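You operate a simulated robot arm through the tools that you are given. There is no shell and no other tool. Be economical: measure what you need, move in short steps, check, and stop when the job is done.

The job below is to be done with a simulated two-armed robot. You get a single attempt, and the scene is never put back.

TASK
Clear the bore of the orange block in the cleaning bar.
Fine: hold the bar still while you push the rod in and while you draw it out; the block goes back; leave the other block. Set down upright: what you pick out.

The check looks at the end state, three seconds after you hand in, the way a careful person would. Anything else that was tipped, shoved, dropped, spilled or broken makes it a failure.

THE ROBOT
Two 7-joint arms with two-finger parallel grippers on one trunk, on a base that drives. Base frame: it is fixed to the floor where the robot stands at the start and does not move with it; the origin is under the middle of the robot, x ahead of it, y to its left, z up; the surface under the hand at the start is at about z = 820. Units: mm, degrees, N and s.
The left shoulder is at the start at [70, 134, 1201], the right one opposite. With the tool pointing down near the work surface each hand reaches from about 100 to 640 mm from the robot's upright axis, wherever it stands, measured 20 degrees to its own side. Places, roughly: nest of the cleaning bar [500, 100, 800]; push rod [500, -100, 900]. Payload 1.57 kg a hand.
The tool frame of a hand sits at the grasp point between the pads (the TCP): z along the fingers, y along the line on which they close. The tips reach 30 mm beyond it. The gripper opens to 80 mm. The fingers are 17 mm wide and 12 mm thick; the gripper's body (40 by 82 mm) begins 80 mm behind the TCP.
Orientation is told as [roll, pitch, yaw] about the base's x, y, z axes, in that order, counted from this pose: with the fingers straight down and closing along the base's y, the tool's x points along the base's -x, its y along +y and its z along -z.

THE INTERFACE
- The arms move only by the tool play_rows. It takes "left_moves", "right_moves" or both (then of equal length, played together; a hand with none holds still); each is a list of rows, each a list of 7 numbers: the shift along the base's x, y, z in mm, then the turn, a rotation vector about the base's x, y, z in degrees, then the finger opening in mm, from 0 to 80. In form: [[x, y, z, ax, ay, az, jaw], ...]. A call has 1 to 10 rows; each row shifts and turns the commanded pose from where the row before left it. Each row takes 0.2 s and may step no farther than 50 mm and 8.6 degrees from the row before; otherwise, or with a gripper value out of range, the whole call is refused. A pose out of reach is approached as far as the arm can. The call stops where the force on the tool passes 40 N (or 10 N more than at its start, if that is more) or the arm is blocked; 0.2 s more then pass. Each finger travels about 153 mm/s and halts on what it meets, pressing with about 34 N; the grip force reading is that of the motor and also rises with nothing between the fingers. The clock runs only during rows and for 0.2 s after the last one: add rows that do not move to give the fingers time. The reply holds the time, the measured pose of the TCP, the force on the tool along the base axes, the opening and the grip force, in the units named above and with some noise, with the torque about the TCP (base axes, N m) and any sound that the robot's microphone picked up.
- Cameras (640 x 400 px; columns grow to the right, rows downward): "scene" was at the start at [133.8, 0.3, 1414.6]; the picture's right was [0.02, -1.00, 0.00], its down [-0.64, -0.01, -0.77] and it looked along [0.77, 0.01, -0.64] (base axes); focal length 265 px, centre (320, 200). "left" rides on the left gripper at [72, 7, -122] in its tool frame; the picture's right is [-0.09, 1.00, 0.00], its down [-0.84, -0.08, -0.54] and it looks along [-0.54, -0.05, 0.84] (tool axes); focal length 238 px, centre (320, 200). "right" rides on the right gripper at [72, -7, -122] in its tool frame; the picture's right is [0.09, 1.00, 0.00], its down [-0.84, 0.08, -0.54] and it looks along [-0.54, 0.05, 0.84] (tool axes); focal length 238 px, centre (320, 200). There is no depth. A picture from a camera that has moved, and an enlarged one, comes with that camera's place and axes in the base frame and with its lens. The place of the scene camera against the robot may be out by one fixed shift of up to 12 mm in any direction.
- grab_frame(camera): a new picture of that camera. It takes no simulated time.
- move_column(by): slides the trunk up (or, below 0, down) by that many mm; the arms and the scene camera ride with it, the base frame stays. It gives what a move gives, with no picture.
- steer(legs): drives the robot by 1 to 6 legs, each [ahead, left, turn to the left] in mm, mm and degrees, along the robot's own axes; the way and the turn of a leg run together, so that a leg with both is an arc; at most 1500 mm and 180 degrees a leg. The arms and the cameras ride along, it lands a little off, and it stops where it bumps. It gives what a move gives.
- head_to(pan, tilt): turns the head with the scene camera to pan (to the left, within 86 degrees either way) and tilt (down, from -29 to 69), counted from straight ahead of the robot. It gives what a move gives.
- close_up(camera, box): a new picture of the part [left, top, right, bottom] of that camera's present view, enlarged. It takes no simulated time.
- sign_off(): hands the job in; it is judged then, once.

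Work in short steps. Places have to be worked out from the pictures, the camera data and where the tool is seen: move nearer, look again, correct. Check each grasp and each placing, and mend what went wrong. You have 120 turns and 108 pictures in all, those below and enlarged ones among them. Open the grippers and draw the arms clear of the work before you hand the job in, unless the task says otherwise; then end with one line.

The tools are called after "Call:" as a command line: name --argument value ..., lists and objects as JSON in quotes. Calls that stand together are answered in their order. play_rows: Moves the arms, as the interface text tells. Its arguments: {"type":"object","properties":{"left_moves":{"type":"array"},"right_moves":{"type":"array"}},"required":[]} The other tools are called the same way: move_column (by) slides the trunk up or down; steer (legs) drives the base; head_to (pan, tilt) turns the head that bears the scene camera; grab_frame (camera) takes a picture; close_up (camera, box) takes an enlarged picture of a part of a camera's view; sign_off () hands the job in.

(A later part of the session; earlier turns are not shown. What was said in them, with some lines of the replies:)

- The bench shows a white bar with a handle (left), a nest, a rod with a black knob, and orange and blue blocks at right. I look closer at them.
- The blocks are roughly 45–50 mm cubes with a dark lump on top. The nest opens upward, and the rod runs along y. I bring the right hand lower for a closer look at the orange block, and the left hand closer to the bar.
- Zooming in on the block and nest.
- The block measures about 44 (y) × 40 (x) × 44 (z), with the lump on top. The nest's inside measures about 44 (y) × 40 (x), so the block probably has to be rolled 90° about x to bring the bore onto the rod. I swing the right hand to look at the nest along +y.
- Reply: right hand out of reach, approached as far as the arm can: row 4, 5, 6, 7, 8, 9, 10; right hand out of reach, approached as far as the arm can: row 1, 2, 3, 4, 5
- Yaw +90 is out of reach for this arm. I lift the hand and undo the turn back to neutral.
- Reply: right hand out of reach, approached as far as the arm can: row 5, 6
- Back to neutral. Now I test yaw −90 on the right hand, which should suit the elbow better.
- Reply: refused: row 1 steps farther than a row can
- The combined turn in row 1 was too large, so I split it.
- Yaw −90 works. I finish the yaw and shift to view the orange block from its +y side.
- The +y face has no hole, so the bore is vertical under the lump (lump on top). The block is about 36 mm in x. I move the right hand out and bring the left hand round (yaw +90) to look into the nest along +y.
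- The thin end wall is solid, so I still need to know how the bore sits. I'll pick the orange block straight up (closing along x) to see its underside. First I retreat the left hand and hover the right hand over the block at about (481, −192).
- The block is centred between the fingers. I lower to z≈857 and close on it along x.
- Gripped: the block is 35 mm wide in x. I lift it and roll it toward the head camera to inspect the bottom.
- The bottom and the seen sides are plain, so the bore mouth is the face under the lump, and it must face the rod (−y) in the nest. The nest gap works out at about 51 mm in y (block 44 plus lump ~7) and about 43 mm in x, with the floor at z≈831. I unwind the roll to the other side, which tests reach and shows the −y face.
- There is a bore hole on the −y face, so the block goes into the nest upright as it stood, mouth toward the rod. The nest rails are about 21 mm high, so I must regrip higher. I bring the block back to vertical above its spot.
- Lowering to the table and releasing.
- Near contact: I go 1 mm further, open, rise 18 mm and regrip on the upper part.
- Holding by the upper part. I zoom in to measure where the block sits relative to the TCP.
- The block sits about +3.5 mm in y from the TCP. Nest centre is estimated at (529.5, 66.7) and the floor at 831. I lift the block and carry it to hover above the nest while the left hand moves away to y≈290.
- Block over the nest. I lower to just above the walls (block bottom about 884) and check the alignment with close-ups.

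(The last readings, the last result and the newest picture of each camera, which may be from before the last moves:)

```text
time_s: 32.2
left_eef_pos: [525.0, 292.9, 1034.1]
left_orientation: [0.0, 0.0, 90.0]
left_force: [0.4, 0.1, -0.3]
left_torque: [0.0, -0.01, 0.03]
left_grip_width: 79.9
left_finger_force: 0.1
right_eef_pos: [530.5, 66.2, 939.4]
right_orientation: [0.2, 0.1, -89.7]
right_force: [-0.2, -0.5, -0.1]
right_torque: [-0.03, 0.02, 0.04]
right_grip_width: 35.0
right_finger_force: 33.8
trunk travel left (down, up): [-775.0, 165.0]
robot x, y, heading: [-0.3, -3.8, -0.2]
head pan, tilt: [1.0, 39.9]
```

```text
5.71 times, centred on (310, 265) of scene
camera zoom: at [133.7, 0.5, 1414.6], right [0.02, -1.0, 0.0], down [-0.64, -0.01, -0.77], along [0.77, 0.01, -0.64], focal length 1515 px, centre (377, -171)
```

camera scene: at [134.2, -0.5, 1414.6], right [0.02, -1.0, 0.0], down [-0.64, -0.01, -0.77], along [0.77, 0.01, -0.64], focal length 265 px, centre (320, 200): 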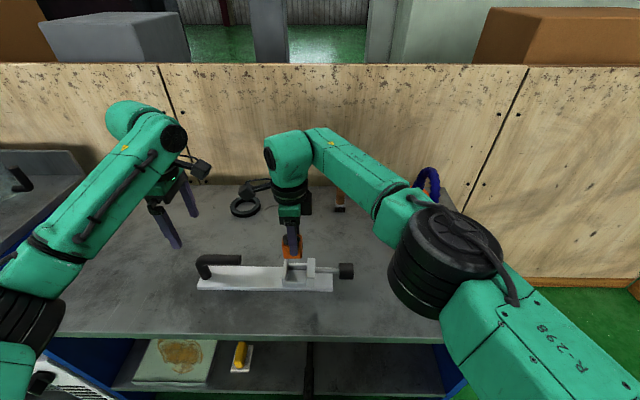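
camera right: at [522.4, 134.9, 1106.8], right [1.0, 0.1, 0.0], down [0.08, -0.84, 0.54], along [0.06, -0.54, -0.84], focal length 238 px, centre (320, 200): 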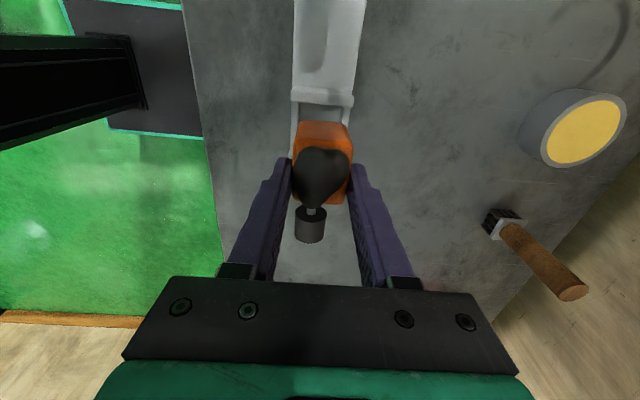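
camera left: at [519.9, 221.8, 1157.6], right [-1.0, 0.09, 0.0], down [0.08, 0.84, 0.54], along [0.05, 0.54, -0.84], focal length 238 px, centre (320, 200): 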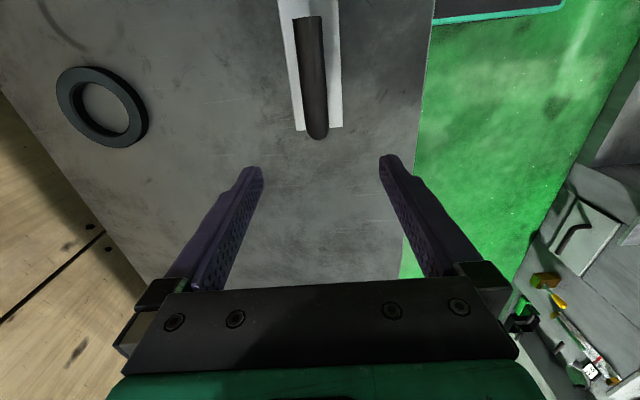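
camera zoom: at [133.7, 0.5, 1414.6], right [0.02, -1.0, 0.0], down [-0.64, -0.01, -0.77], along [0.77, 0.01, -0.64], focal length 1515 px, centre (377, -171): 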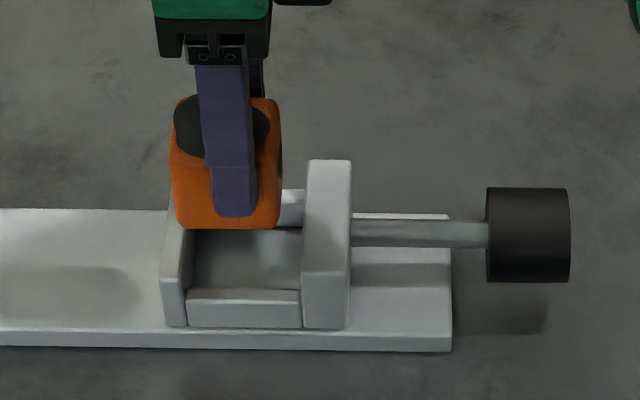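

Both views say the block sits about 7 mm too far toward +y relative to the nest, while x is aligned. I shift −7.5 mm in y and lower carefully into the nest.

Call:
play_rows --right_moves '[[0, -7.5, 0, 0, 0, 0, 25], [0, 0, -12, 0, 0, 0, 25], [0, 0, 0, 0, 0, 0, 25]]'

Call:
close_up --camera "right" --box '[250, 60, 390, 240]'

Call:
close_up --camera "scene" --box '[260, 230, 360, 300]'

```text
time_s: 33.0
left_eef_pos: [525.4, 292.7, 1035.5]
left_orientation: [0.0, 0.0, 90.0]
left_force: [0.6, -0.3, 0.1]
left_torque: [0.02, 0.02, -0.01]
left_grip_width: 80.0
left_finger_force: 0.0
right_eef_pos: [530.6, 58.1, 927.0]
right_orientation: [0.2, 0.1, -89.8]
right_force: [-0.5, -0.5, -0.3]
right_torque: [0.02, 0.03, 0.05]
right_grip_width: 34.9
right_finger_force: 33.8
trunk travel left (down, up): [-775.0, 165.0]
robot x, y, heading: [2.5, 1.1, -0.0]
head pan, tilt: [1.0, 39.9]
```

```text
2.22 times, centred on (320, 150) of right
camera zoom: at [523.9, 128.5, 1049.5], right [1.0, 0.1, 0.0], down [0.08, -0.84, 0.54], along [0.06, -0.54, -0.84], focal length 530 px, centre (320, 311)
```

zoom: 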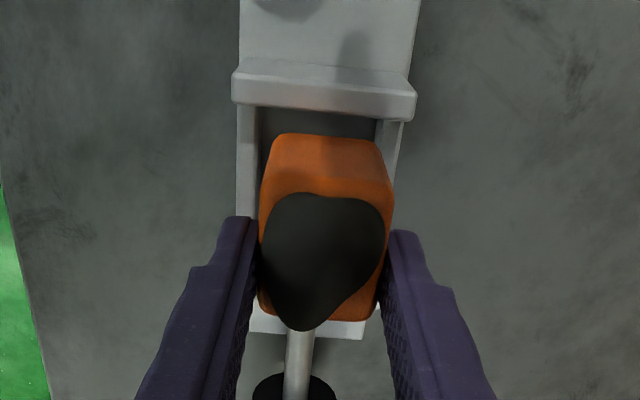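

```text
5.71 times, centred on (310, 265) of scene
camera zoom: at [133.9, 0.6, 1414.6], right [0.02, -1.0, 0.0], down [-0.64, -0.01, -0.77], along [0.77, 0.01, -0.64], focal length 1515 px, centre (377, -171)
```

zoom: 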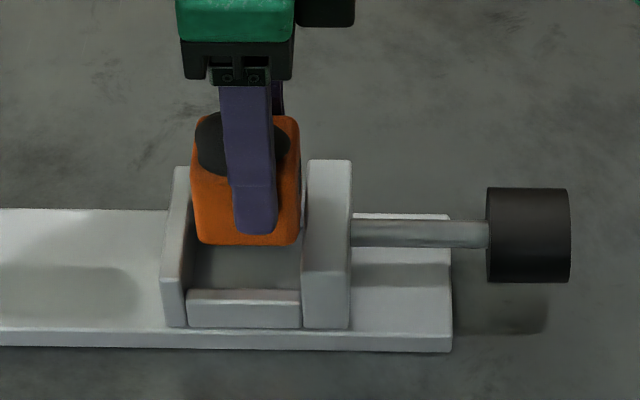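

The block bottom is level with the wall tops and within the gap, slightly nearer the thick wall. I shift +1.5 and lower in steps to the floor.

Call:
play_rows --right_moves '[[0, 1.5, 0, 0, 0, 0, 25], [0, 0, -10, 0, 0, 0, 25], [0, 0, -10, 0, 0, 0, 25], [0, 0, -10, 0, 0, 0, 25], [0, 0, -5, 0, 0, 0, 25], [0, 0, 0, 0, 0, 0, 25]]'

Call:
close_up --camera "scene" --box '[260, 230, 360, 300]'

```text
time_s: 34.4
left_eef_pos: [525.4, 293.8, 1034.5]
left_orientation: [0.0, 0.1, 90.0]
left_force: [-0.3, -0.3, -0.8]
left_torque: [-0.03, 0.03, 0.01]
left_grip_width: 80.1
left_finger_force: 0.1
right_eef_pos: [530.1, 57.7, 892.9]
right_orientation: [0.1, 0.0, -89.7]
right_force: [-1.3, 0.0, -0.5]
right_torque: [-0.03, -0.03, -0.03]
right_grip_width: 35.1
right_finger_force: 34.2
trunk travel left (down, up): [-775.0, 165.0]
robot x, y, heading: [-0.5, -2.1, 0.0]
head pan, tilt: [1.0, 39.9]
```

```text
5.71 times, centred on (310, 265) of scene
camera zoom: at [133.9, 0.4, 1414.6], right [0.02, -1.0, 0.0], down [-0.64, -0.01, -0.77], along [0.77, 0.01, -0.64], focal length 1515 px, centre (377, -171)
```

zoom: 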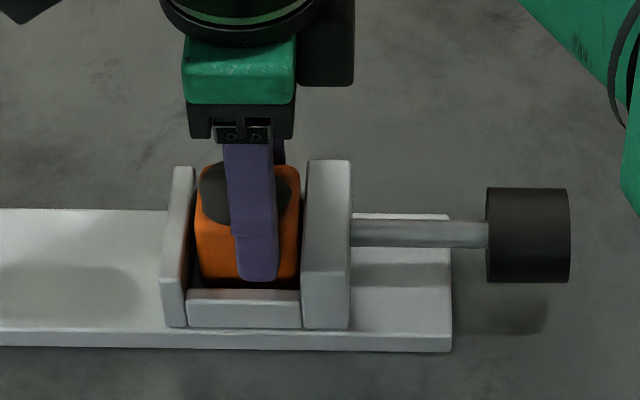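

No contact yet. I go down in small steps, watching the force.

Call:
play_rows --right_moves '[[0, 0, -2, 0, 0, 0, 25], [0, 0, -1.5, 0, 0, 0, 25], [0, 0, -1, 0, 0, 0, 25], [0, 0, 0, 0, 0, 0, 25]]'

```text
time_s: 35.4
left_eef_pos: [524.8, 293.4, 1035.5]
left_orientation: [-0.1, 0.0, 90.0]
left_force: [0.3, -0.5, -0.2]
left_torque: [-0.04, 0.0, -0.01]
left_grip_width: 80.1
left_finger_force: 0.1
right_eef_pos: [530.3, 58.7, 890.4]
right_orientation: [0.2, 0.1, -89.7]
right_force: [2.9, 0.6, 10.0]
right_torque: [0.09, -0.04, -0.02]
right_grip_width: 34.9
right_finger_force: 33.9
trunk travel left (down, up): [-775.0, 165.0]
robot x, y, heading: [-3.0, -1.7, 0.0]
head pan, tilt: [1.0, 39.9]
```

Contact at about 890, 10 N. I check whether that is the block on the floor or the fingers on a rail.

Call:
close_up --camera "scene" --box '[280, 250, 330, 290]'

Call:
close_up --camera "right" --box '[250, 60, 390, 240]'

```text
10.00 times, centred on (305, 270) of scene
camera zoom: at [132.9, 0.6, 1414.9], right [0.02, -1.0, 0.0], down [-0.64, -0.01, -0.77], along [0.77, 0.01, -0.64], focal length 2651 px, centre (470, -500)
```

zoom: 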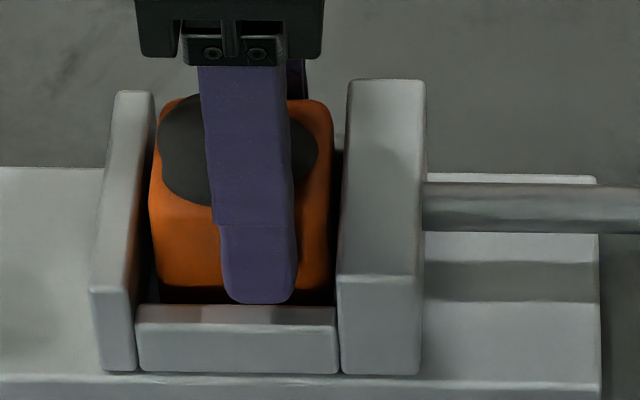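

```text
2.22 times, centred on (320, 150) of right
camera zoom: at [522.8, 129.7, 1012.5], right [1.0, 0.1, 0.01], down [0.08, -0.84, 0.54], along [0.06, -0.54, -0.84], focal length 530 px, centre (320, 311)
```

zoom: 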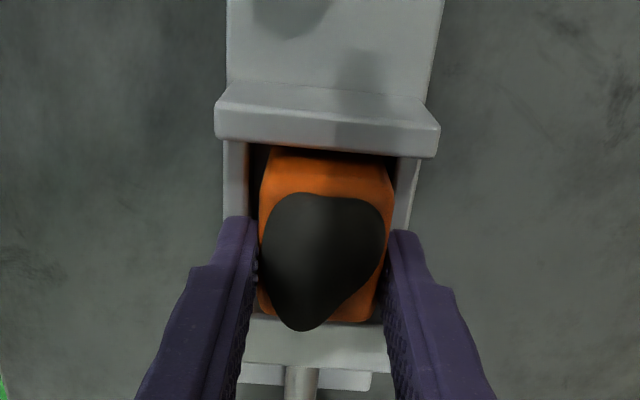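

Fingers are clear of the rail (~6 mm), so the block is on the floor with its top near wall height. I ease up, open and rise.

Call:
play_rows --right_moves '[[0, 0, 1, 0, 0, 0, 25], [0, 0, 0, 0, 0, 0, 40], [0, 0, 0, 0, 0, 0, 60], [0, 0, 20, 0, 0, 0, 60], [0, 0, 40, 0, 0, 0, 60], [0, 0, 40, 0, 0, 0, 60], [0, -30, 40, 0, 0, 0, 60], [0, -40, 0, 0, 0, 0, 60], [0, -40, 0, 0, 0, 0, 60], [0, -40, 0, 0, 0, 0, 60]]'

Call:
close_up --camera "scene" --box '[260, 230, 360, 300]'

Call:
grab_frame --camera "right"

```text
time_s: 37.6
left_eef_pos: [525.3, 291.3, 1034.5]
left_orientation: [-0.1, -0.2, 90.0]
left_force: [-1.0, -0.3, 0.2]
left_torque: [0.03, 0.03, 0.07]
left_grip_width: 80.0
left_finger_force: 0.0
right_eef_pos: [529.5, -94.9, 1030.8]
right_orientation: [0.3, 0.2, -89.7]
right_force: [0.5, -0.7, 0.2]
right_torque: [0.03, 0.02, -0.02]
right_grip_width: 59.8
right_finger_force: 0.1
trunk travel left (down, up): [-775.0, 165.0]
robot x, y, heading: [3.1, 0.4, 0.1]
head pan, tilt: [1.0, 39.9]
```

```text
5.71 times, centred on (310, 265) of scene
camera zoom: at [133.4, -2.2, 1414.7], right [0.02, -1.0, 0.0], down [-0.64, -0.01, -0.77], along [0.77, 0.01, -0.64], focal length 1515 px, centre (377, -171)
```

zoom: 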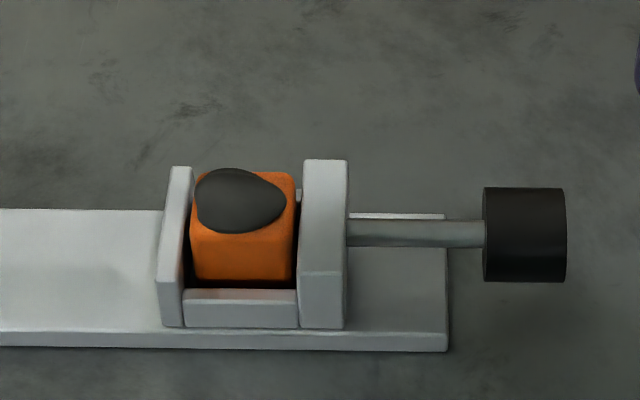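

```text
68 pictures are left
camera right: at [522.3, -24.0, 1153.5], right [1.0, 0.1, 0.0], down [0.08, -0.84, 0.54], along [0.06, -0.54, -0.84], focal length 238 px, centre (320, 200)
```

right: 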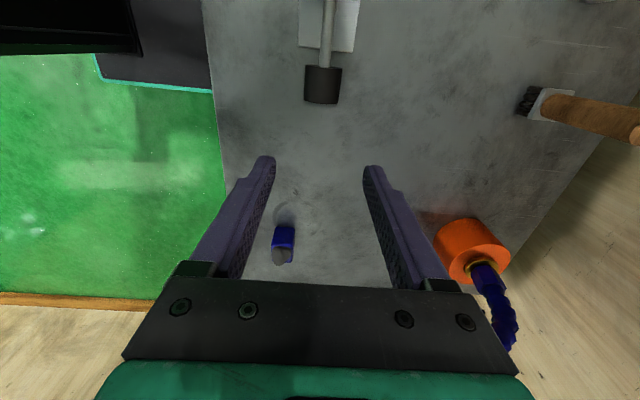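

The block is seated in the nest. Now the left hand goes to the handle bar (axis near x≈531, y 199–300, z≈886–899); I hover first.

Call:
play_rows --left_moves '[[3, -20, -35, 0, 0, 0, 80], [3, -22, -35, 0, 0, 0, 80], [0, 0, 0, 0, 0, 0, 80]]'

Call:
grab_frame --camera "left"

Call:
close_up --camera "scene" --box '[160, 180, 300, 300]'

```text
time_s: 38.4
left_eef_pos: [530.8, 252.3, 964.9]
left_orientation: [-0.1, 0.1, 90.1]
left_force: [0.9, 0.6, 0.2]
left_torque: [0.0, -0.01, 0.02]
left_grip_width: 80.0
left_finger_force: 0.0
right_eef_pos: [528.4, -92.5, 1031.4]
right_orientation: [0.3, 0.0, -89.7]
right_force: [0.0, 0.3, 0.2]
right_torque: [-0.02, 0.02, -0.03]
right_grip_width: 59.8
right_finger_force: 0.1
trunk travel left (down, up): [-775.0, 165.0]
robot x, y, heading: [-1.8, -1.1, -0.0]
head pan, tilt: [1.0, 39.9]
```

```text
67 pictures are left
camera left: at [525.4, 180.8, 1087.9], right [-1.0, 0.09, 0.0], down [0.08, 0.84, 0.54], along [0.05, 0.54, -0.84], focal length 238 px, centre (320, 200)
```

left: 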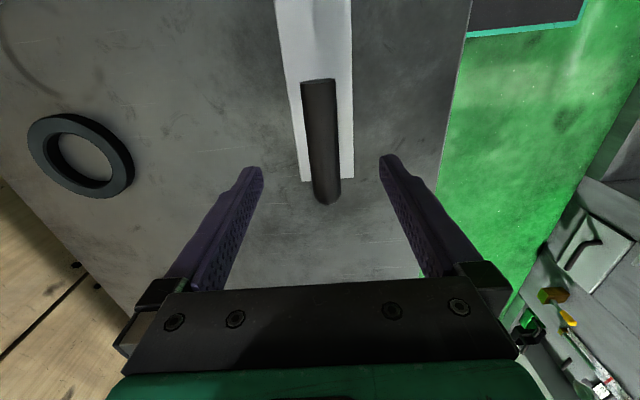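

```text
3.33 times, centred on (230, 240) of scene
camera zoom: at [133.3, 1.4, 1414.7], right [0.02, -1.0, 0.0], down [-0.64, -0.01, -0.77], along [0.77, 0.01, -0.64], focal length 884 px, centre (620, 67)
```

zoom: 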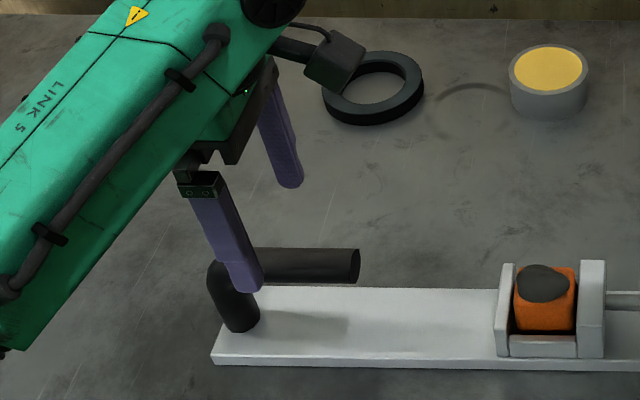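

The bar is nearly centred between the fingers (2 mm toward −x). I descend to z≈890 and close.

Call:
play_rows --left_moves '[[-2, 0, -25, 0, 0, 0, 80], [0, 0, -25, 0, 0, 0, 80], [0, 0, -15, 0, 0, 0, 80], [0, 0, -8, 0, 0, 0, 80], [0, 0, 0, 0, 0, 0, 80]]'

Call:
grab_frame --camera "left"

Call:
close_up --camera "scene" --box '[180, 220, 280, 300]'

```text
time_s: 39.6
left_eef_pos: [528.0, 252.1, 891.0]
left_orientation: [0.0, -0.1, 90.0]
left_force: [0.7, -0.2, 0.7]
left_torque: [-0.04, 0.04, 0.01]
left_grip_width: 80.2
left_finger_force: 0.0
right_eef_pos: [530.3, -93.2, 1031.9]
right_orientation: [0.2, 0.1, -89.7]
right_force: [1.8, 0.0, -0.3]
right_torque: [0.01, -0.01, 0.0]
right_grip_width: 60.1
right_finger_force: 0.2
trunk travel left (down, up): [-775.0, 165.0]
robot x, y, heading: [-1.6, -3.1, 0.0]
head pan, tilt: [1.0, 39.9]
```

```text
65 pictures are left
camera left: at [522.8, 181.1, 1014.1], right [-1.0, 0.09, 0.0], down [0.08, 0.84, 0.54], along [0.05, 0.54, -0.84], focal length 238 px, centre (320, 200)
```

left: 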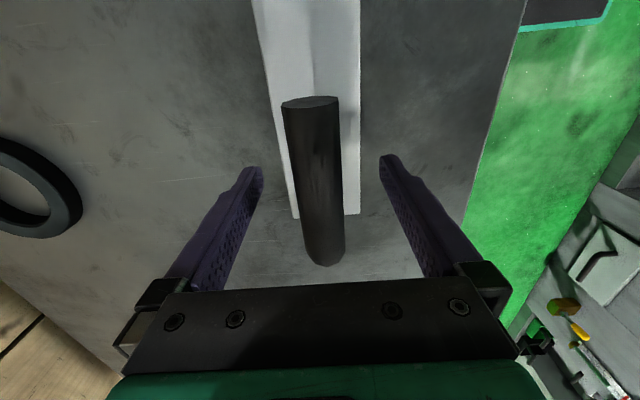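

```text
5.00 times, centred on (230, 260) of scene
camera zoom: at [133.8, 0.5, 1414.6], right [0.02, -1.0, 0.0], down [-0.64, -0.01, -0.77], along [0.77, 0.01, -0.64], focal length 1325 px, centre (770, -100)
```

zoom: 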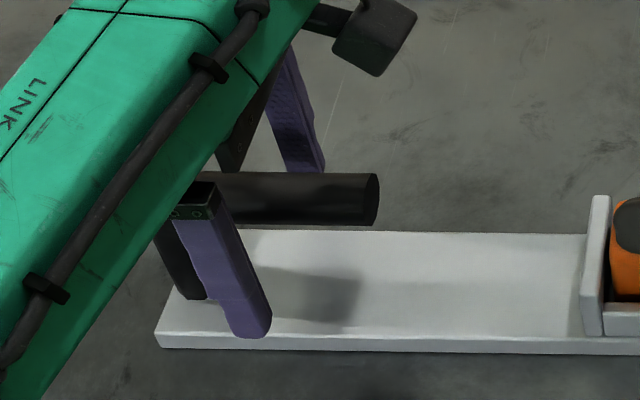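

Fingers straddle the bar. I rise 6 mm and close.

Call:
play_rows --left_moves '[[0, 0, 6, 0, 0, 0, 60], [0, 0, 0, 0, 0, 0, 40], [0, 0, 0, 0, 0, 0, 20], [0, 0, 0, 0, 0, 0, 10], [0, 0, 0, 0, 0, 0, 10]]'

Call:
close_up --camera "scene" --box '[180, 220, 360, 310]'

```text
time_s: 40.8
left_eef_pos: [527.6, 251.4, 898.4]
left_orientation: [-0.1, -0.1, 90.0]
left_force: [0.3, 0.7, 1.5]
left_torque: [0.16, -0.02, 0.0]
left_grip_width: 25.5
left_finger_force: 34.3
right_eef_pos: [530.5, -92.4, 1030.6]
right_orientation: [0.1, 0.1, -89.7]
right_force: [-0.3, -0.3, -0.2]
right_torque: [-0.01, 0.0, 0.0]
right_grip_width: 60.1
right_finger_force: 0.1
trunk travel left (down, up): [-775.0, 165.0]
robot x, y, heading: [-3.7, -0.4, 0.1]
head pan, tilt: [1.0, 39.9]
```

```text
3.56 times, centred on (270, 265) of scene
camera zoom: at [133.7, 0.3, 1414.6], right [0.02, -1.0, 0.0], down [-0.64, -0.01, -0.77], along [0.77, 0.01, -0.64], focal length 942 px, centre (498, -31)
```

zoom: 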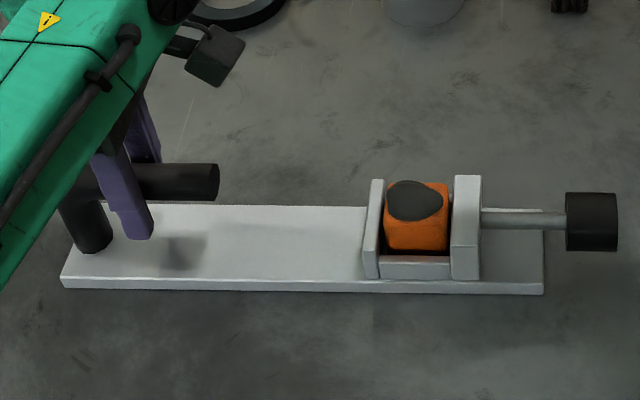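

Bar handle gripped (25.5 mm). The knob is about 40 mm in diameter at (528, −57, 855). I bring the right hand over it, keeping the tips above plate level.

Call:
play_rows --right_moves '[[-1, 18, -40, 0, 0, 0, 80], [0, 18, -40, 0, 0, 0, 80], [0, 0, -25, 0, 0, 0, 80], [0, 0, 0, 0, 0, 0, 80]]'

Call:
grab_frame --camera "right"

Call:
close_up --camera "scene" --box '[270, 200, 390, 300]'

```text
time_s: 41.8
left_eef_pos: [527.5, 251.4, 897.7]
left_orientation: [-0.1, -0.1, 90.0]
left_force: [-1.3, -0.6, 1.3]
left_torque: [0.04, 0.09, 0.08]
left_grip_width: 25.6
left_finger_force: 34.0
right_eef_pos: [529.2, -55.1, 925.3]
right_orientation: [0.2, 0.1, -89.7]
right_force: [-1.0, -0.2, 0.9]
right_torque: [-0.01, -0.01, -0.03]
right_grip_width: 79.8
right_finger_force: 0.1
trunk travel left (down, up): [-775.0, 165.0]
robot x, y, heading: [0.5, -4.0, 0.0]
head pan, tilt: [1.0, 39.9]
```

```text
62 pictures are left
camera right: at [522.5, 15.9, 1047.8], right [1.0, 0.1, 0.0], down [0.08, -0.84, 0.54], along [0.06, -0.54, -0.84], focal length 238 px, centre (320, 200)
```

right: 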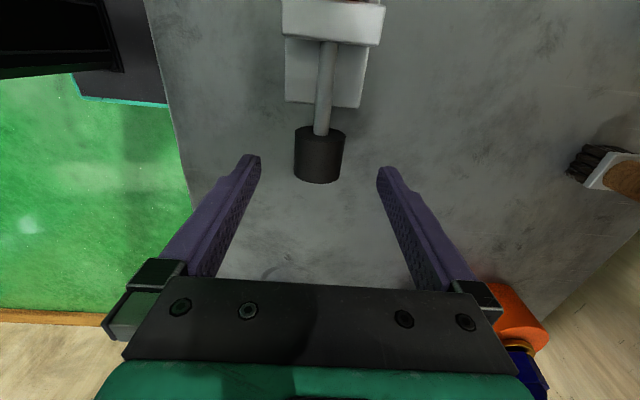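

```text
4.00 times, centred on (330, 250) of scene
camera zoom: at [133.4, 0.3, 1414.6], right [0.02, -1.0, 0.0], down [-0.64, -0.01, -0.77], along [0.77, 0.01, -0.64], focal length 1060 px, centre (280, 0)
```

zoom: 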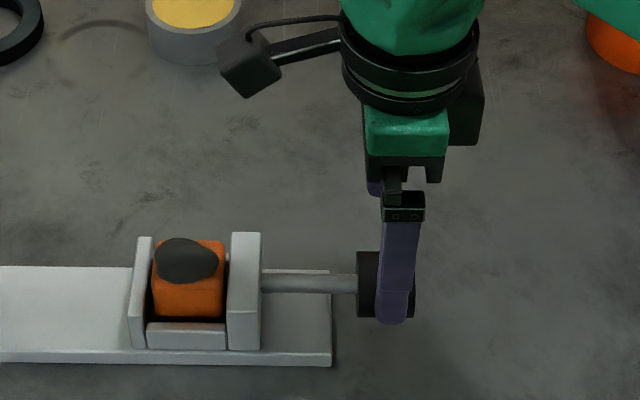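

Aligned with the knob. I descend to z≈870 and close.

Call:
play_rows --right_moves '[[0, 0, -25, 0, 0, 0, 80], [0, 0, -20, 0, 0, 0, 80], [0, 0, -10, 0, 0, 0, 80], [0, 0, 0, 0, 0, 0, 60], [0, 0, 0, 0, 0, 0, 45], [0, 0, 0, 0, 0, 0, 30], [0, 0, 0, 0, 0, 0, 30]]'

Call:
grab_frame --camera "right"

```text
time_s: 43.4
left_eef_pos: [528.1, 250.6, 897.7]
left_orientation: [0.0, 0.0, 90.0]
left_force: [-4.7, -0.3, 4.1]
left_torque: [-0.1, -0.03, -0.28]
left_grip_width: 25.5
left_finger_force: 33.9
right_eef_pos: [527.8, -56.6, 871.0]
right_orientation: [0.2, 0.0, -89.8]
right_force: [2.9, -0.3, -0.8]
right_torque: [-0.04, 0.03, -0.65]
right_grip_width: 38.6
right_finger_force: 34.5
trunk travel left (down, up): [-775.0, 165.0]
robot x, y, heading: [1.8, 0.5, -0.1]
head pan, tilt: [1.0, 39.9]
```

```text
60 pictures are left
camera right: at [520.9, 14.8, 992.7], right [1.0, 0.1, 0.0], down [0.08, -0.84, 0.54], along [0.05, -0.54, -0.84], focal length 238 px, centre (320, 200)
```

right: 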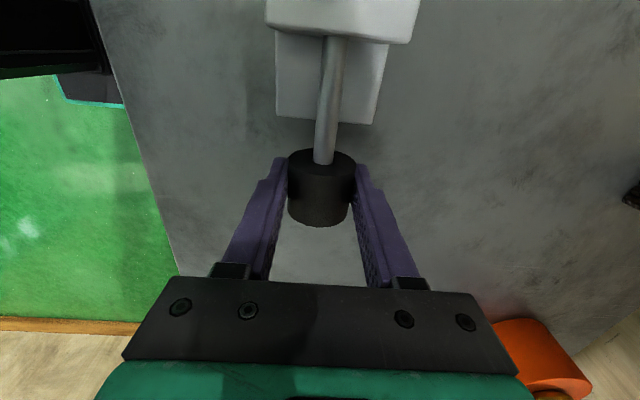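

Knob gripped (38.6 mm), bar held. I push in +y with small steps.

Call:
play_rows --right_moves '[[0.5, 3, 0, 0, 0, 0, 30], [0, 4, 0, 0, 0, 0, 30], [0, 4, 0, 0, 0, 0, 30], [0, 4, 0, 0, 0, 0, 30], [0, 0, 0, 0, 0, 0, 30]]'

Call:
close_up --camera "scene" --box '[270, 220, 370, 300]'

```text
time_s: 44.6
left_eef_pos: [529.5, 252.0, 899.0]
left_orientation: [0.0, 0.1, 90.0]
left_force: [-3.1, 1.3, 3.9]
left_torque: [0.66, -0.01, 0.29]
left_grip_width: 25.5
left_finger_force: 34.0
right_eef_pos: [529.0, -38.6, 870.6]
right_orientation: [0.0, 0.1, -89.5]
right_force: [1.8, -1.4, -0.8]
right_torque: [-0.98, 0.12, -0.69]
right_grip_width: 38.6
right_finger_force: 34.1
trunk travel left (down, up): [-775.0, 165.0]
robot x, y, heading: [-0.6, -0.1, 0.1]
head pan, tilt: [1.0, 39.9]
```

```text
5.00 times, centred on (320, 260) of scene
camera zoom: at [133.7, 0.4, 1414.6], right [0.02, -1.0, 0.0], down [-0.64, -0.01, -0.77], along [0.77, 0.01, -0.64], focal length 1325 px, centre (320, -100)
```

zoom: 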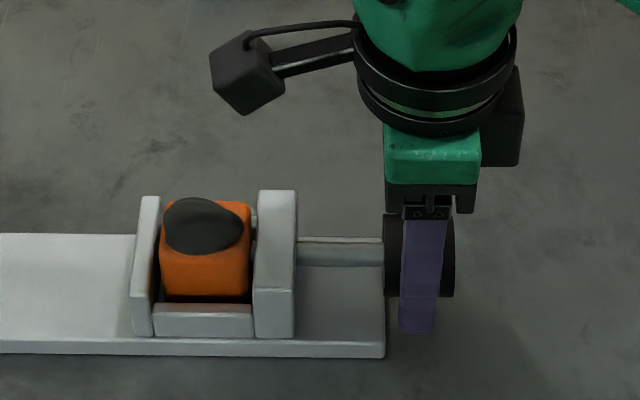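

The rod slides with low force and the bar is still. I continue.

Call:
play_rows --right_moves '[[0, 4, 0, 0, 0, 0, 30], [0, 4, 0, 0, 0, 0, 30], [0, 4, 0, 0, 0, 0, 30], [0, 4, 0, 0, 0, 0, 30], [0, 0, 0, 0, 0, 0, 30]]'

Call:
close_up --camera "scene" --box '[270, 220, 370, 300]'

```text
time_s: 45.8
left_eef_pos: [529.5, 252.2, 897.7]
left_orientation: [-0.2, 0.1, 90.0]
left_force: [-3.0, 3.4, 5.4]
left_torque: [1.0, 0.07, 0.17]
left_grip_width: 25.7
left_finger_force: 33.7
right_eef_pos: [529.1, -22.5, 871.2]
right_orientation: [0.3, 0.2, -89.7]
right_force: [2.7, -0.6, -0.7]
right_torque: [-0.77, 0.02, -0.84]
right_grip_width: 38.4
right_finger_force: 33.7
trunk travel left (down, up): [-775.0, 165.0]
robot x, y, heading: [-0.5, -4.2, 0.0]
head pan, tilt: [1.0, 39.9]
```

```text
5.00 times, centred on (320, 260) of scene
camera zoom: at [133.9, 0.6, 1414.6], right [0.02, -1.0, 0.0], down [-0.64, -0.01, -0.77], along [0.77, 0.01, -0.64], focal length 1325 px, centre (320, -100)
```

zoom: 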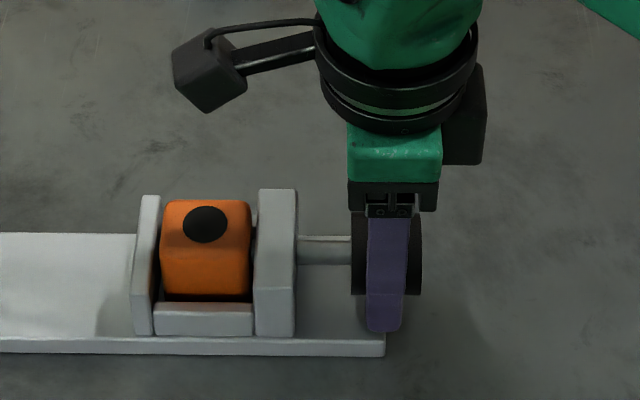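

The lump is gone from the top and an open hole shows there. I push on a bit to reach the end of the stroke, watching force, then look around.

Call:
play_rows --right_moves '[[0, 4, 0, 0, 0, 0, 30], [0, 4, 0, 0, 0, 0, 30], [0, 4, 0, 0, 0, 0, 30], [0, 0, 0, 0, 0, 0, 30]]'

Call:
grab_frame --camera "scene"

Call:
close_up --camera "scene" --box '[270, 220, 370, 300]'

```text
time_s: 46.8
left_eef_pos: [528.4, 253.0, 898.0]
left_orientation: [0.0, -0.1, 90.1]
left_force: [4.1, 13.8, -0.9]
left_torque: [-0.57, 0.0, 0.34]
left_grip_width: 25.5
left_finger_force: 33.9
right_eef_pos: [529.0, -14.8, 870.0]
right_orientation: [0.3, -0.1, -89.7]
right_force: [-0.8, -19.6, 12.0]
right_torque: [0.08, 0.0, 0.64]
right_grip_width: 38.6
right_finger_force: 34.5
trunk travel left (down, up): [-775.0, 165.0]
robot x, y, heading: [-1.2, -1.1, 0.0]
head pan, tilt: [1.0, 39.9]
```

```text
57 pictures are left
camera scene: at [132.9, -0.6, 1414.8], right [0.02, -1.0, 0.0], down [-0.64, -0.01, -0.77], along [0.77, 0.01, -0.64], focal length 265 px, centre (320, 200)
```

scene: 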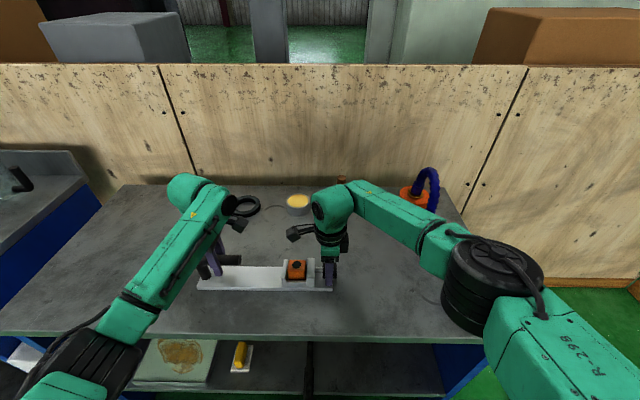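

```text
5.00 times, centred on (320, 260) of scene
camera zoom: at [132.9, -0.6, 1414.8], right [0.02, -1.0, 0.0], down [-0.64, -0.01, -0.77], along [0.77, 0.01, -0.64], focal length 1325 px, centre (320, -100)
```

zoom: 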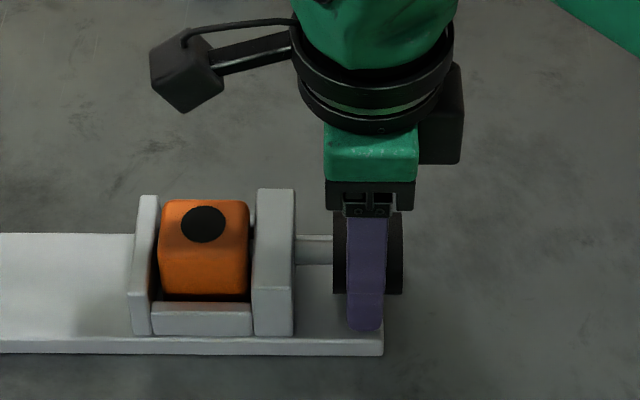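

End stop felt at about 20 N. Lump is removed. I draw the rod back out about 46 mm while the left hand keeps holding the bar.

Call:
play_rows --right_moves '[[0, -4, 0, 0, 0, 0, 30], [0, -4, 0, 0, 0, 0, 30], [0, -5, 0, 0, 0, 0, 30], [0, -5, 0, 0, 0, 0, 30], [0, -5, 0, 0, 0, 0, 30], [0, -5, 0, 0, 0, 0, 30], [0, -5, 0, 0, 0, 0, 30], [0, -5, 0, 0, 0, 0, 30], [0, -4, 0, 0, 0, 0, 30], [0, -3, 0, 0, 0, 0, 30]]'

Call:
close_up --camera "scene" --box '[270, 220, 370, 300]'

```text
time_s: 49.0
left_eef_pos: [528.4, 251.1, 898.2]
left_orientation: [0.1, 0.0, 90.0]
left_force: [0.4, -14.0, 0.4]
left_torque: [0.03, -0.03, 0.33]
left_grip_width: 25.7
left_finger_force: 33.9
right_eef_pos: [529.6, -57.6, 870.9]
right_orientation: [0.2, 0.2, -89.6]
right_force: [0.2, 12.2, 6.2]
right_torque: [-0.55, 0.03, -0.58]
right_grip_width: 38.7
right_finger_force: 33.4
trunk travel left (down, up): [-775.0, 165.0]
robot x, y, heading: [0.9, -1.9, 0.1]
head pan, tilt: [1.0, 39.9]
```

```text
5.00 times, centred on (320, 260) of scene
camera zoom: at [133.3, 0.2, 1414.7], right [0.02, -1.0, 0.0], down [-0.64, -0.01, -0.77], along [0.77, 0.01, -0.64], focal length 1325 px, centre (320, -100)
```

zoom: 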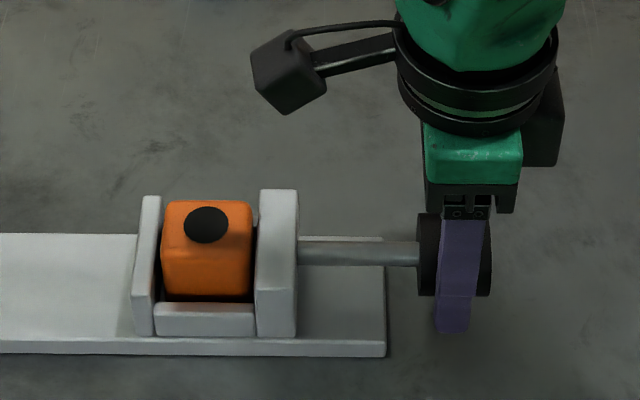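

Rod fully drawn out (end stop felt). I relax, release the knob, rise, and then release the handle.

Call:
play_rows --right_moves '[[0, 1.5, 0, 0, 0, 0, 30], [0, 0, 0, 0, 0, 0, 45], [0, 0, 0, 0, 0, 0, 70], [0, 0, 20, 0, 0, 0, 70], [0, 0, 40, 0, 0, 0, 70], [0, 0, 40, 0, 0, 0, 70], [0, 0, 0, 0, 0, 0, 60]]'

Call:
play_rows --left_moves '[[0, 0, 0, 0, 0, 0, 35], [0, 0, 0, 0, 0, 0, 60], [0, 0, 0, 0, 0, 0, 80], [0, 0, 30, 0, 0, 0, 80], [0, 0, 40, 0, 0, 0, 80], [0, 20, 40, 0, 0, 0, 80], [0, 30, 20, 0, 0, 0, 80], [0, 0, 0, 0, 0, 0, 80]]'

Call:
close_up --camera "scene" --box '[180, 200, 380, 310]'

```text
time_s: 50.6
left_eef_pos: [530.6, 252.0, 897.1]
left_orientation: [-0.1, 0.0, 90.0]
left_force: [0.3, 3.3, 1.6]
left_torque: [0.42, 0.0, 0.09]
left_grip_width: 25.7
left_finger_force: 34.3
right_eef_pos: [530.4, -55.1, 968.1]
right_orientation: [0.2, 0.0, -89.8]
right_force: [-0.2, -0.3, -0.5]
right_torque: [-0.01, 0.04, -0.01]
right_grip_width: 60.1
right_finger_force: 0.2
trunk travel left (down, up): [-775.0, 165.0]
robot x, y, heading: [-1.2, 0.3, 0.1]
head pan, tilt: [1.0, 39.9]
```

```text
time_s: 52.4
left_eef_pos: [528.4, 301.4, 1029.1]
left_orientation: [0.0, 0.0, 90.0]
left_force: [1.2, 0.2, 0.9]
left_torque: [0.0, 0.01, 0.01]
left_grip_width: 80.2
left_finger_force: 0.0
right_eef_pos: [530.3, -55.6, 967.6]
right_orientation: [0.2, 0.2, -89.7]
right_force: [0.6, 0.3, -0.1]
right_torque: [0.0, 0.03, -0.03]
right_grip_width: 60.0
right_finger_force: 0.0
trunk travel left (down, up): [-775.0, 165.0]
robot x, y, heading: [1.5, -0.1, 0.1]
head pan, tilt: [1.0, 39.9]
```

```text
3.20 times, centred on (280, 255) of scene
camera zoom: at [134.1, 0.1, 1414.6], right [0.02, -1.0, 0.0], down [-0.64, -0.01, -0.77], along [0.77, 0.01, -0.64], focal length 848 px, centre (448, 24)
```

zoom: 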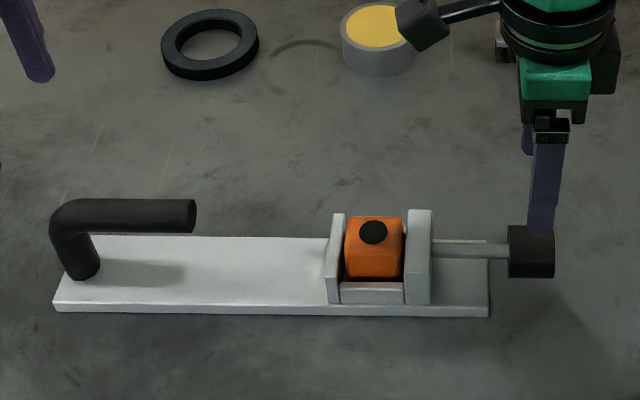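

The bar stands undisturbed and the block's top is clear. Now I fetch the block with the right hand from (530, 58.7), z≈890.

Call:
play_rows --right_moves '[[0, 20, 30, 0, 0, 0, 60], [0, 45, 0, 0, 0, 0, 60], [0, 45, 0, 0, 0, 0, 60], [0, 4, -20, 0, 0, 0, 60], [0, 0, -30, 0, 0, 0, 60], [0, 0, 0, 0, 0, 0, 60]]'

Call:
close_up --camera "right" --box '[250, 60, 390, 240]'

```text
time_s: 53.8
left_eef_pos: [527.8, 299.5, 1030.0]
left_orientation: [-0.1, 0.0, 90.0]
left_force: [0.3, 1.1, 0.3]
left_torque: [0.0, 0.02, 0.02]
left_grip_width: 79.7
left_finger_force: 0.1
right_eef_pos: [530.5, 60.1, 950.3]
right_orientation: [0.2, 0.0, -89.7]
right_force: [0.7, -0.4, 0.5]
right_torque: [0.0, -0.02, -0.01]
right_grip_width: 60.0
right_finger_force: 0.1
trunk travel left (down, up): [-775.0, 165.0]
robot x, y, heading: [0.4, 0.4, -0.2]
head pan, tilt: [1.0, 39.9]
```

```text
2.22 times, centred on (320, 150) of right
camera zoom: at [523.0, 131.5, 1073.2], right [1.0, 0.1, 0.0], down [0.08, -0.84, 0.54], along [0.06, -0.54, -0.84], focal length 530 px, centre (320, 311)
```

zoom: 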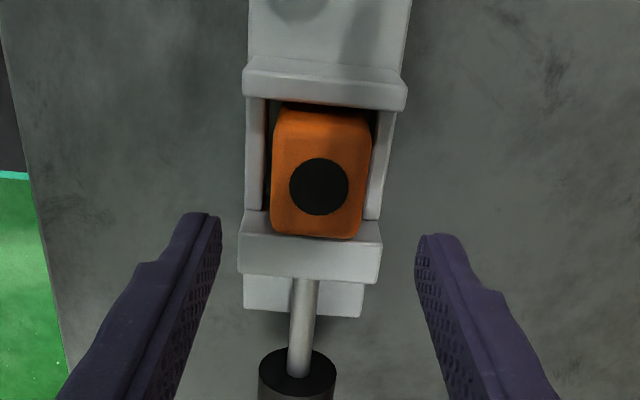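

Cleared block seen in the nest. I shift −1.2 in x, lower and grip.

Call:
play_rows --right_moves '[[-1.2, 0, -20, 0, 0, 0, 60], [0, 0, -20, 0, 0, 0, 60], [0, 0, -18, 0, 0, 0, 60], [0, 0, 0, 0, 0, 0, 48], [0, 0, 0, 0, 0, 0, 38], [0, 0, 0, 0, 0, 0, 25], [0, 0, 0, 0, 0, 0, 25]]'

Call:
close_up --camera "right" --box '[250, 60, 390, 240]'

```text
time_s: 55.4
left_eef_pos: [529.0, 300.1, 1029.0]
left_orientation: [0.0, 0.0, 90.0]
left_force: [0.2, 0.4, 0.3]
left_torque: [0.02, -0.02, -0.01]
left_grip_width: 80.0
left_finger_force: 0.0
right_eef_pos: [528.5, 58.5, 891.4]
right_orientation: [0.0, 0.1, -89.6]
right_force: [0.1, 0.3, 0.1]
right_torque: [-0.01, 0.02, 0.0]
right_grip_width: 35.2
right_finger_force: 33.9
trunk travel left (down, up): [-775.0, 165.0]
robot x, y, heading: [3.3, -3.6, 0.1]
head pan, tilt: [1.0, 39.9]
```

```text
2.22 times, centred on (320, 150) of right
camera zoom: at [521.3, 130.0, 1013.5], right [1.0, 0.1, 0.0], down [0.08, -0.84, 0.54], along [0.05, -0.54, -0.84], focal length 530 px, centre (320, 311)
```

zoom: 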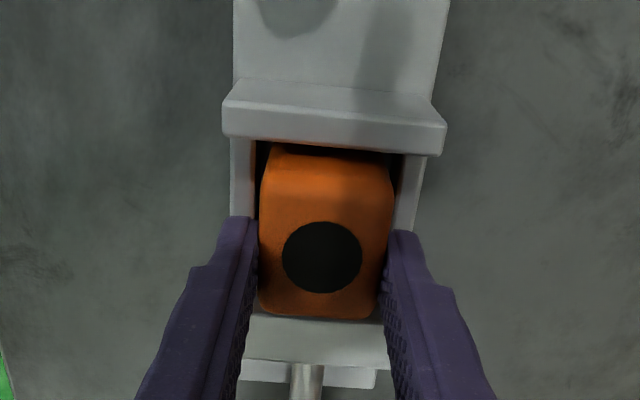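

Gripped at 35.2 mm. Lifting straight up and carrying back to the original spot (TCP ≈ 480.2, −193).

Call:
play_rows --right_moves '[[0, 0, 15, 0, 0, 0, 25], [0, 0, 30, 0, 0, 0, 25], [0, 0, 45, 0, 0, 0, 25], [0, -45, 0, 0, 0, 0, 25], [-10, -45, 0, 0, 0, 0, 25], [-10, -45, 0, 0, 0, 0, 25], [-10, -45, 0, 0, 0, 0, 25], [-10, -45, 0, 0, 0, 0, 25], [-8.5, -26.5, 0, 0, 0, 0, 25], [0, 0, 0, 0, 0, 0, 25]]'

Call:
grab_frame --camera "scene"

```text
time_s: 57.6
left_eef_pos: [530.4, 300.4, 1028.6]
left_orientation: [0.1, 0.0, 90.0]
left_force: [-0.4, -0.5, -0.1]
left_torque: [0.03, 0.0, 0.0]
left_grip_width: 79.7
left_finger_force: 0.0
right_eef_pos: [479.7, -193.3, 984.6]
right_orientation: [0.1, 0.1, -89.8]
right_force: [0.1, 0.4, -0.7]
right_torque: [0.01, 0.0, 0.01]
right_grip_width: 35.0
right_finger_force: 34.2
trunk travel left (down, up): [-775.0, 165.0]
robot x, y, heading: [-2.6, -0.4, -0.0]
head pan, tilt: [1.0, 39.9]
```

```text
51 pictures are left
camera scene: at [134.4, 0.9, 1414.5], right [0.02, -1.0, 0.0], down [-0.64, -0.01, -0.77], along [0.77, 0.01, -0.64], focal length 265 px, centre (320, 200)
```

scene: 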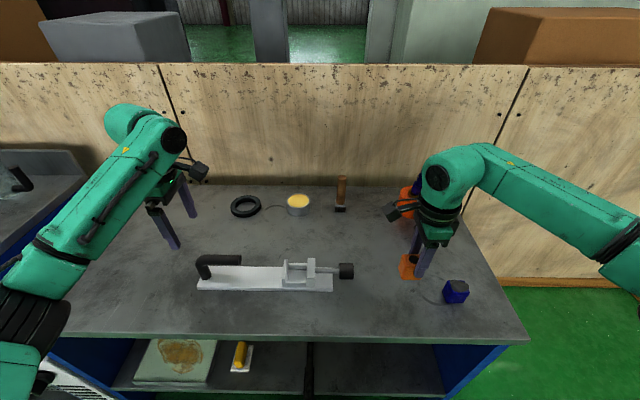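

The bar is where it was. I lower the block to the table (contact expected around TCP z≈878).

Call:
play_rows --right_moves '[[0, 0, -40, 0, 0, 0, 25], [0, 0, -40, 0, 0, 0, 25], [0, 0, -20, 0, 0, 0, 25], [0, 0, -5, 0, 0, 0, 25], [0, 0, -1.5, 0, 0, 0, 25], [0, 0, -1, 0, 0, 0, 25], [0, 0, 0, 0, 0, 0, 25]]'

```text
time_s: 59.2
left_eef_pos: [526.9, 300.0, 1029.7]
left_orientation: [-0.2, 0.0, 90.1]
left_force: [0.3, -0.6, -0.1]
left_torque: [0.0, 0.0, 0.01]
left_grip_width: 79.9
left_finger_force: 0.1
right_eef_pos: [478.1, -193.7, 876.7]
right_orientation: [0.3, 0.2, -89.8]
right_force: [1.0, -2.2, 12.0]
right_torque: [-0.08, 0.17, 0.0]
right_grip_width: 34.9
right_finger_force: 33.6
trunk travel left (down, up): [-775.0, 165.0]
robot x, y, heading: [-0.4, -2.5, 0.1]
head pan, tilt: [1.0, 39.9]
```

Contact at 12 N. I ease up 1 mm, release, rise and check.

Call:
play_rows --right_moves '[[0, 0, 1, 0, 0, 0, 25], [0, 0, 0, 0, 0, 0, 40], [0, 0, 0, 0, 0, 0, 65], [0, 0, 25, 0, 0, 0, 65], [0, 0, 40, 0, 0, 0, 65], [0, 0, 40, 0, 0, 0, 65], [-10, -10, 45, 0, 0, 0, 65], [-20, -25, 40, 0, 0, 0, 65], [-20, -30, 40, 0, 0, 0, 65], [0, 0, 0, 0, 0, 0, 65]]'

Call:
grab_frame --camera "scene"

Call:
close_up --camera "scene" --box '[370, 260, 490, 330]'

Call:
close_up --camera "scene" --box '[180, 230, 370, 310]'

```text
refused: row 8 steps farther than a row can; nothing moved
```

```text
50 pictures are left
camera scene: at [131.7, 0.7, 1415.0], right [0.02, -1.0, 0.0], down [-0.64, -0.01, -0.77], along [0.77, 0.01, -0.64], focal length 265 px, centre (320, 200)
```

scene: 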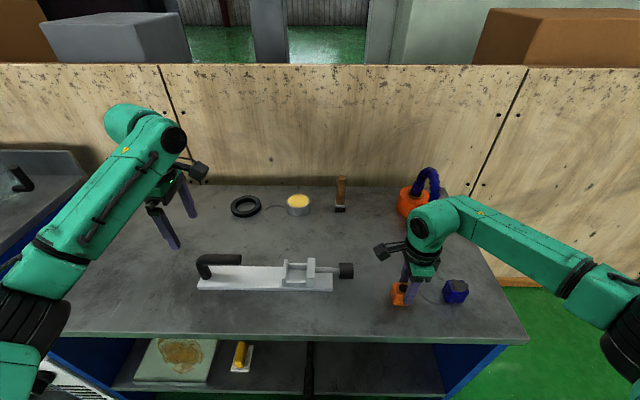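

```text
5.33 times, centred on (430, 295) of scene
camera zoom: at [131.7, 0.7, 1415.0], right [0.02, -1.0, 0.0], down [-0.64, -0.01, -0.77], along [0.77, 0.01, -0.64], focal length 1414 px, centre (-267, -307)
```

zoom: 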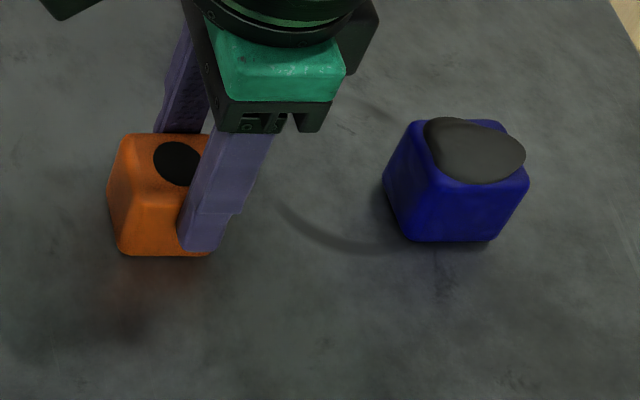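

```text
3.37 times, centred on (275, 270) of scene
camera zoom: at [131.7, 0.7, 1415.0], right [0.02, -1.0, 0.0], down [-0.64, -0.01, -0.77], along [0.77, 0.01, -0.64], focal length 893 px, centre (472, -36)
```

zoom: 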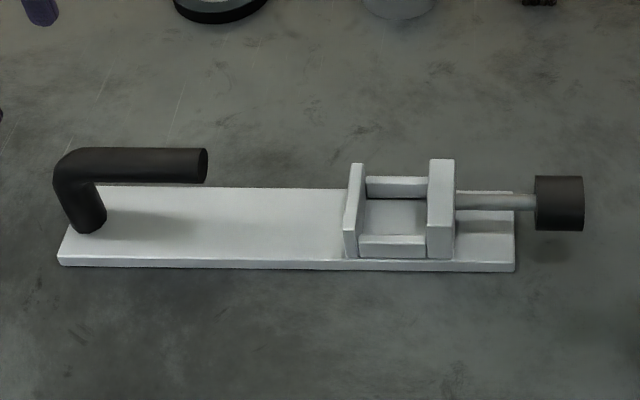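

The bar matches its start picture and the block is within about 2 mm of its start. I release with shorter retreat steps.

Call:
play_rows --right_moves '[[0, 0, 1, 0, 0, 0, 25], [0, 0, 0, 0, 0, 0, 40], [0, 0, 0, 0, 0, 0, 65], [0, 0, 25, 0, 0, 0, 65], [0, 0, 40, 0, 0, 0, 65], [0, 0, 40, 0, 0, 0, 65], [-10, -10, 40, 0, 0, 0, 65], [-20, -25, 30, 0, 0, 0, 65], [-20, -30, 30, 0, 0, 0, 65], [0, 0, 0, 0, 0, 0, 65]]' --left_moves '[[0, 0, 0, 0, 0, 0, 80], [0, 0, 0, 0, 0, 0, 80], [0, 0, 0, 0, 0, 0, 80], [0, 0, 30, 0, 0, 0, 80], [-20, 0, 30, 0, 0, 0, 80], [-20, 0, 30, 0, 0, 0, 80], [-20, 0, 30, 0, 0, 0, 80], [0, 0, 0, 0, 0, 0, 80], [0, 0, 0, 0, 0, 0, 80], [0, 0, 0, 0, 0, 0, 80]]'

Call:
grab_frame --camera "scene"

Call:
close_up --camera "scene" --box '[370, 260, 490, 330]'

```text
time_s: 61.4
left_eef_pos: [466.8, 303.8, 1148.6]
left_orientation: [0.0, 0.0, 90.0]
left_force: [0.2, 1.0, -0.3]
left_torque: [-0.02, 0.01, 0.01]
left_grip_width: 80.2
left_finger_force: 0.1
right_eef_pos: [430.2, -255.7, 1081.3]
right_orientation: [0.1, 0.1, -89.8]
right_force: [-0.6, 0.8, -0.3]
right_torque: [-0.04, 0.04, 0.02]
right_grip_width: 64.9
right_finger_force: 0.0
trunk travel left (down, up): [-775.0, 165.0]
robot x, y, heading: [1.2, 0.1, -0.2]
head pan, tilt: [1.0, 39.9]
```

```text
47 pictures are left
camera scene: at [134.2, 0.9, 1414.6], right [0.02, -1.0, 0.0], down [-0.64, -0.01, -0.77], along [0.77, 0.01, -0.64], focal length 265 px, centre (320, 200)
```

scene: 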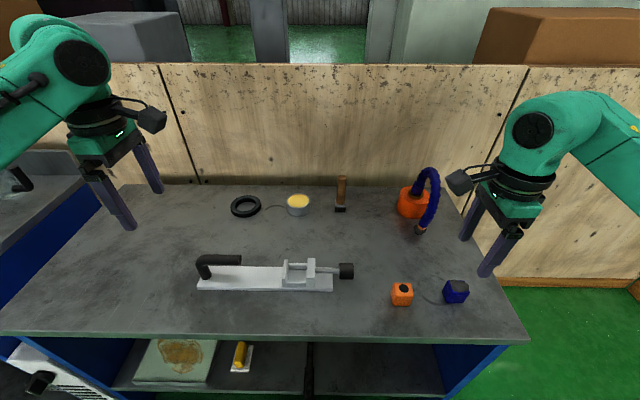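

```text
5.33 times, centred on (430, 295) of scene
camera zoom: at [134.2, 0.9, 1414.6], right [0.02, -1.0, 0.0], down [-0.64, -0.01, -0.77], along [0.77, 0.01, -0.64], focal length 1414 px, centre (-267, -307)
```

zoom: 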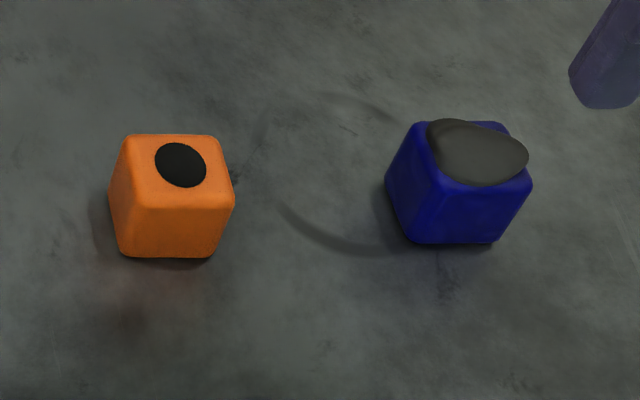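

The orange block stands upright on its spot with its bore open. The bar, the rod and the blue block are as they were, and both arms are clear, so I hand in.

Call:
sign_off

```text
The job is handed in.
```

The orange block's bore is cleared: I pushed the rod in to its stop and drew it back out while holding the bar still, then set the block upright within about 2 mm of where it stood, leaving the blue block untouched.
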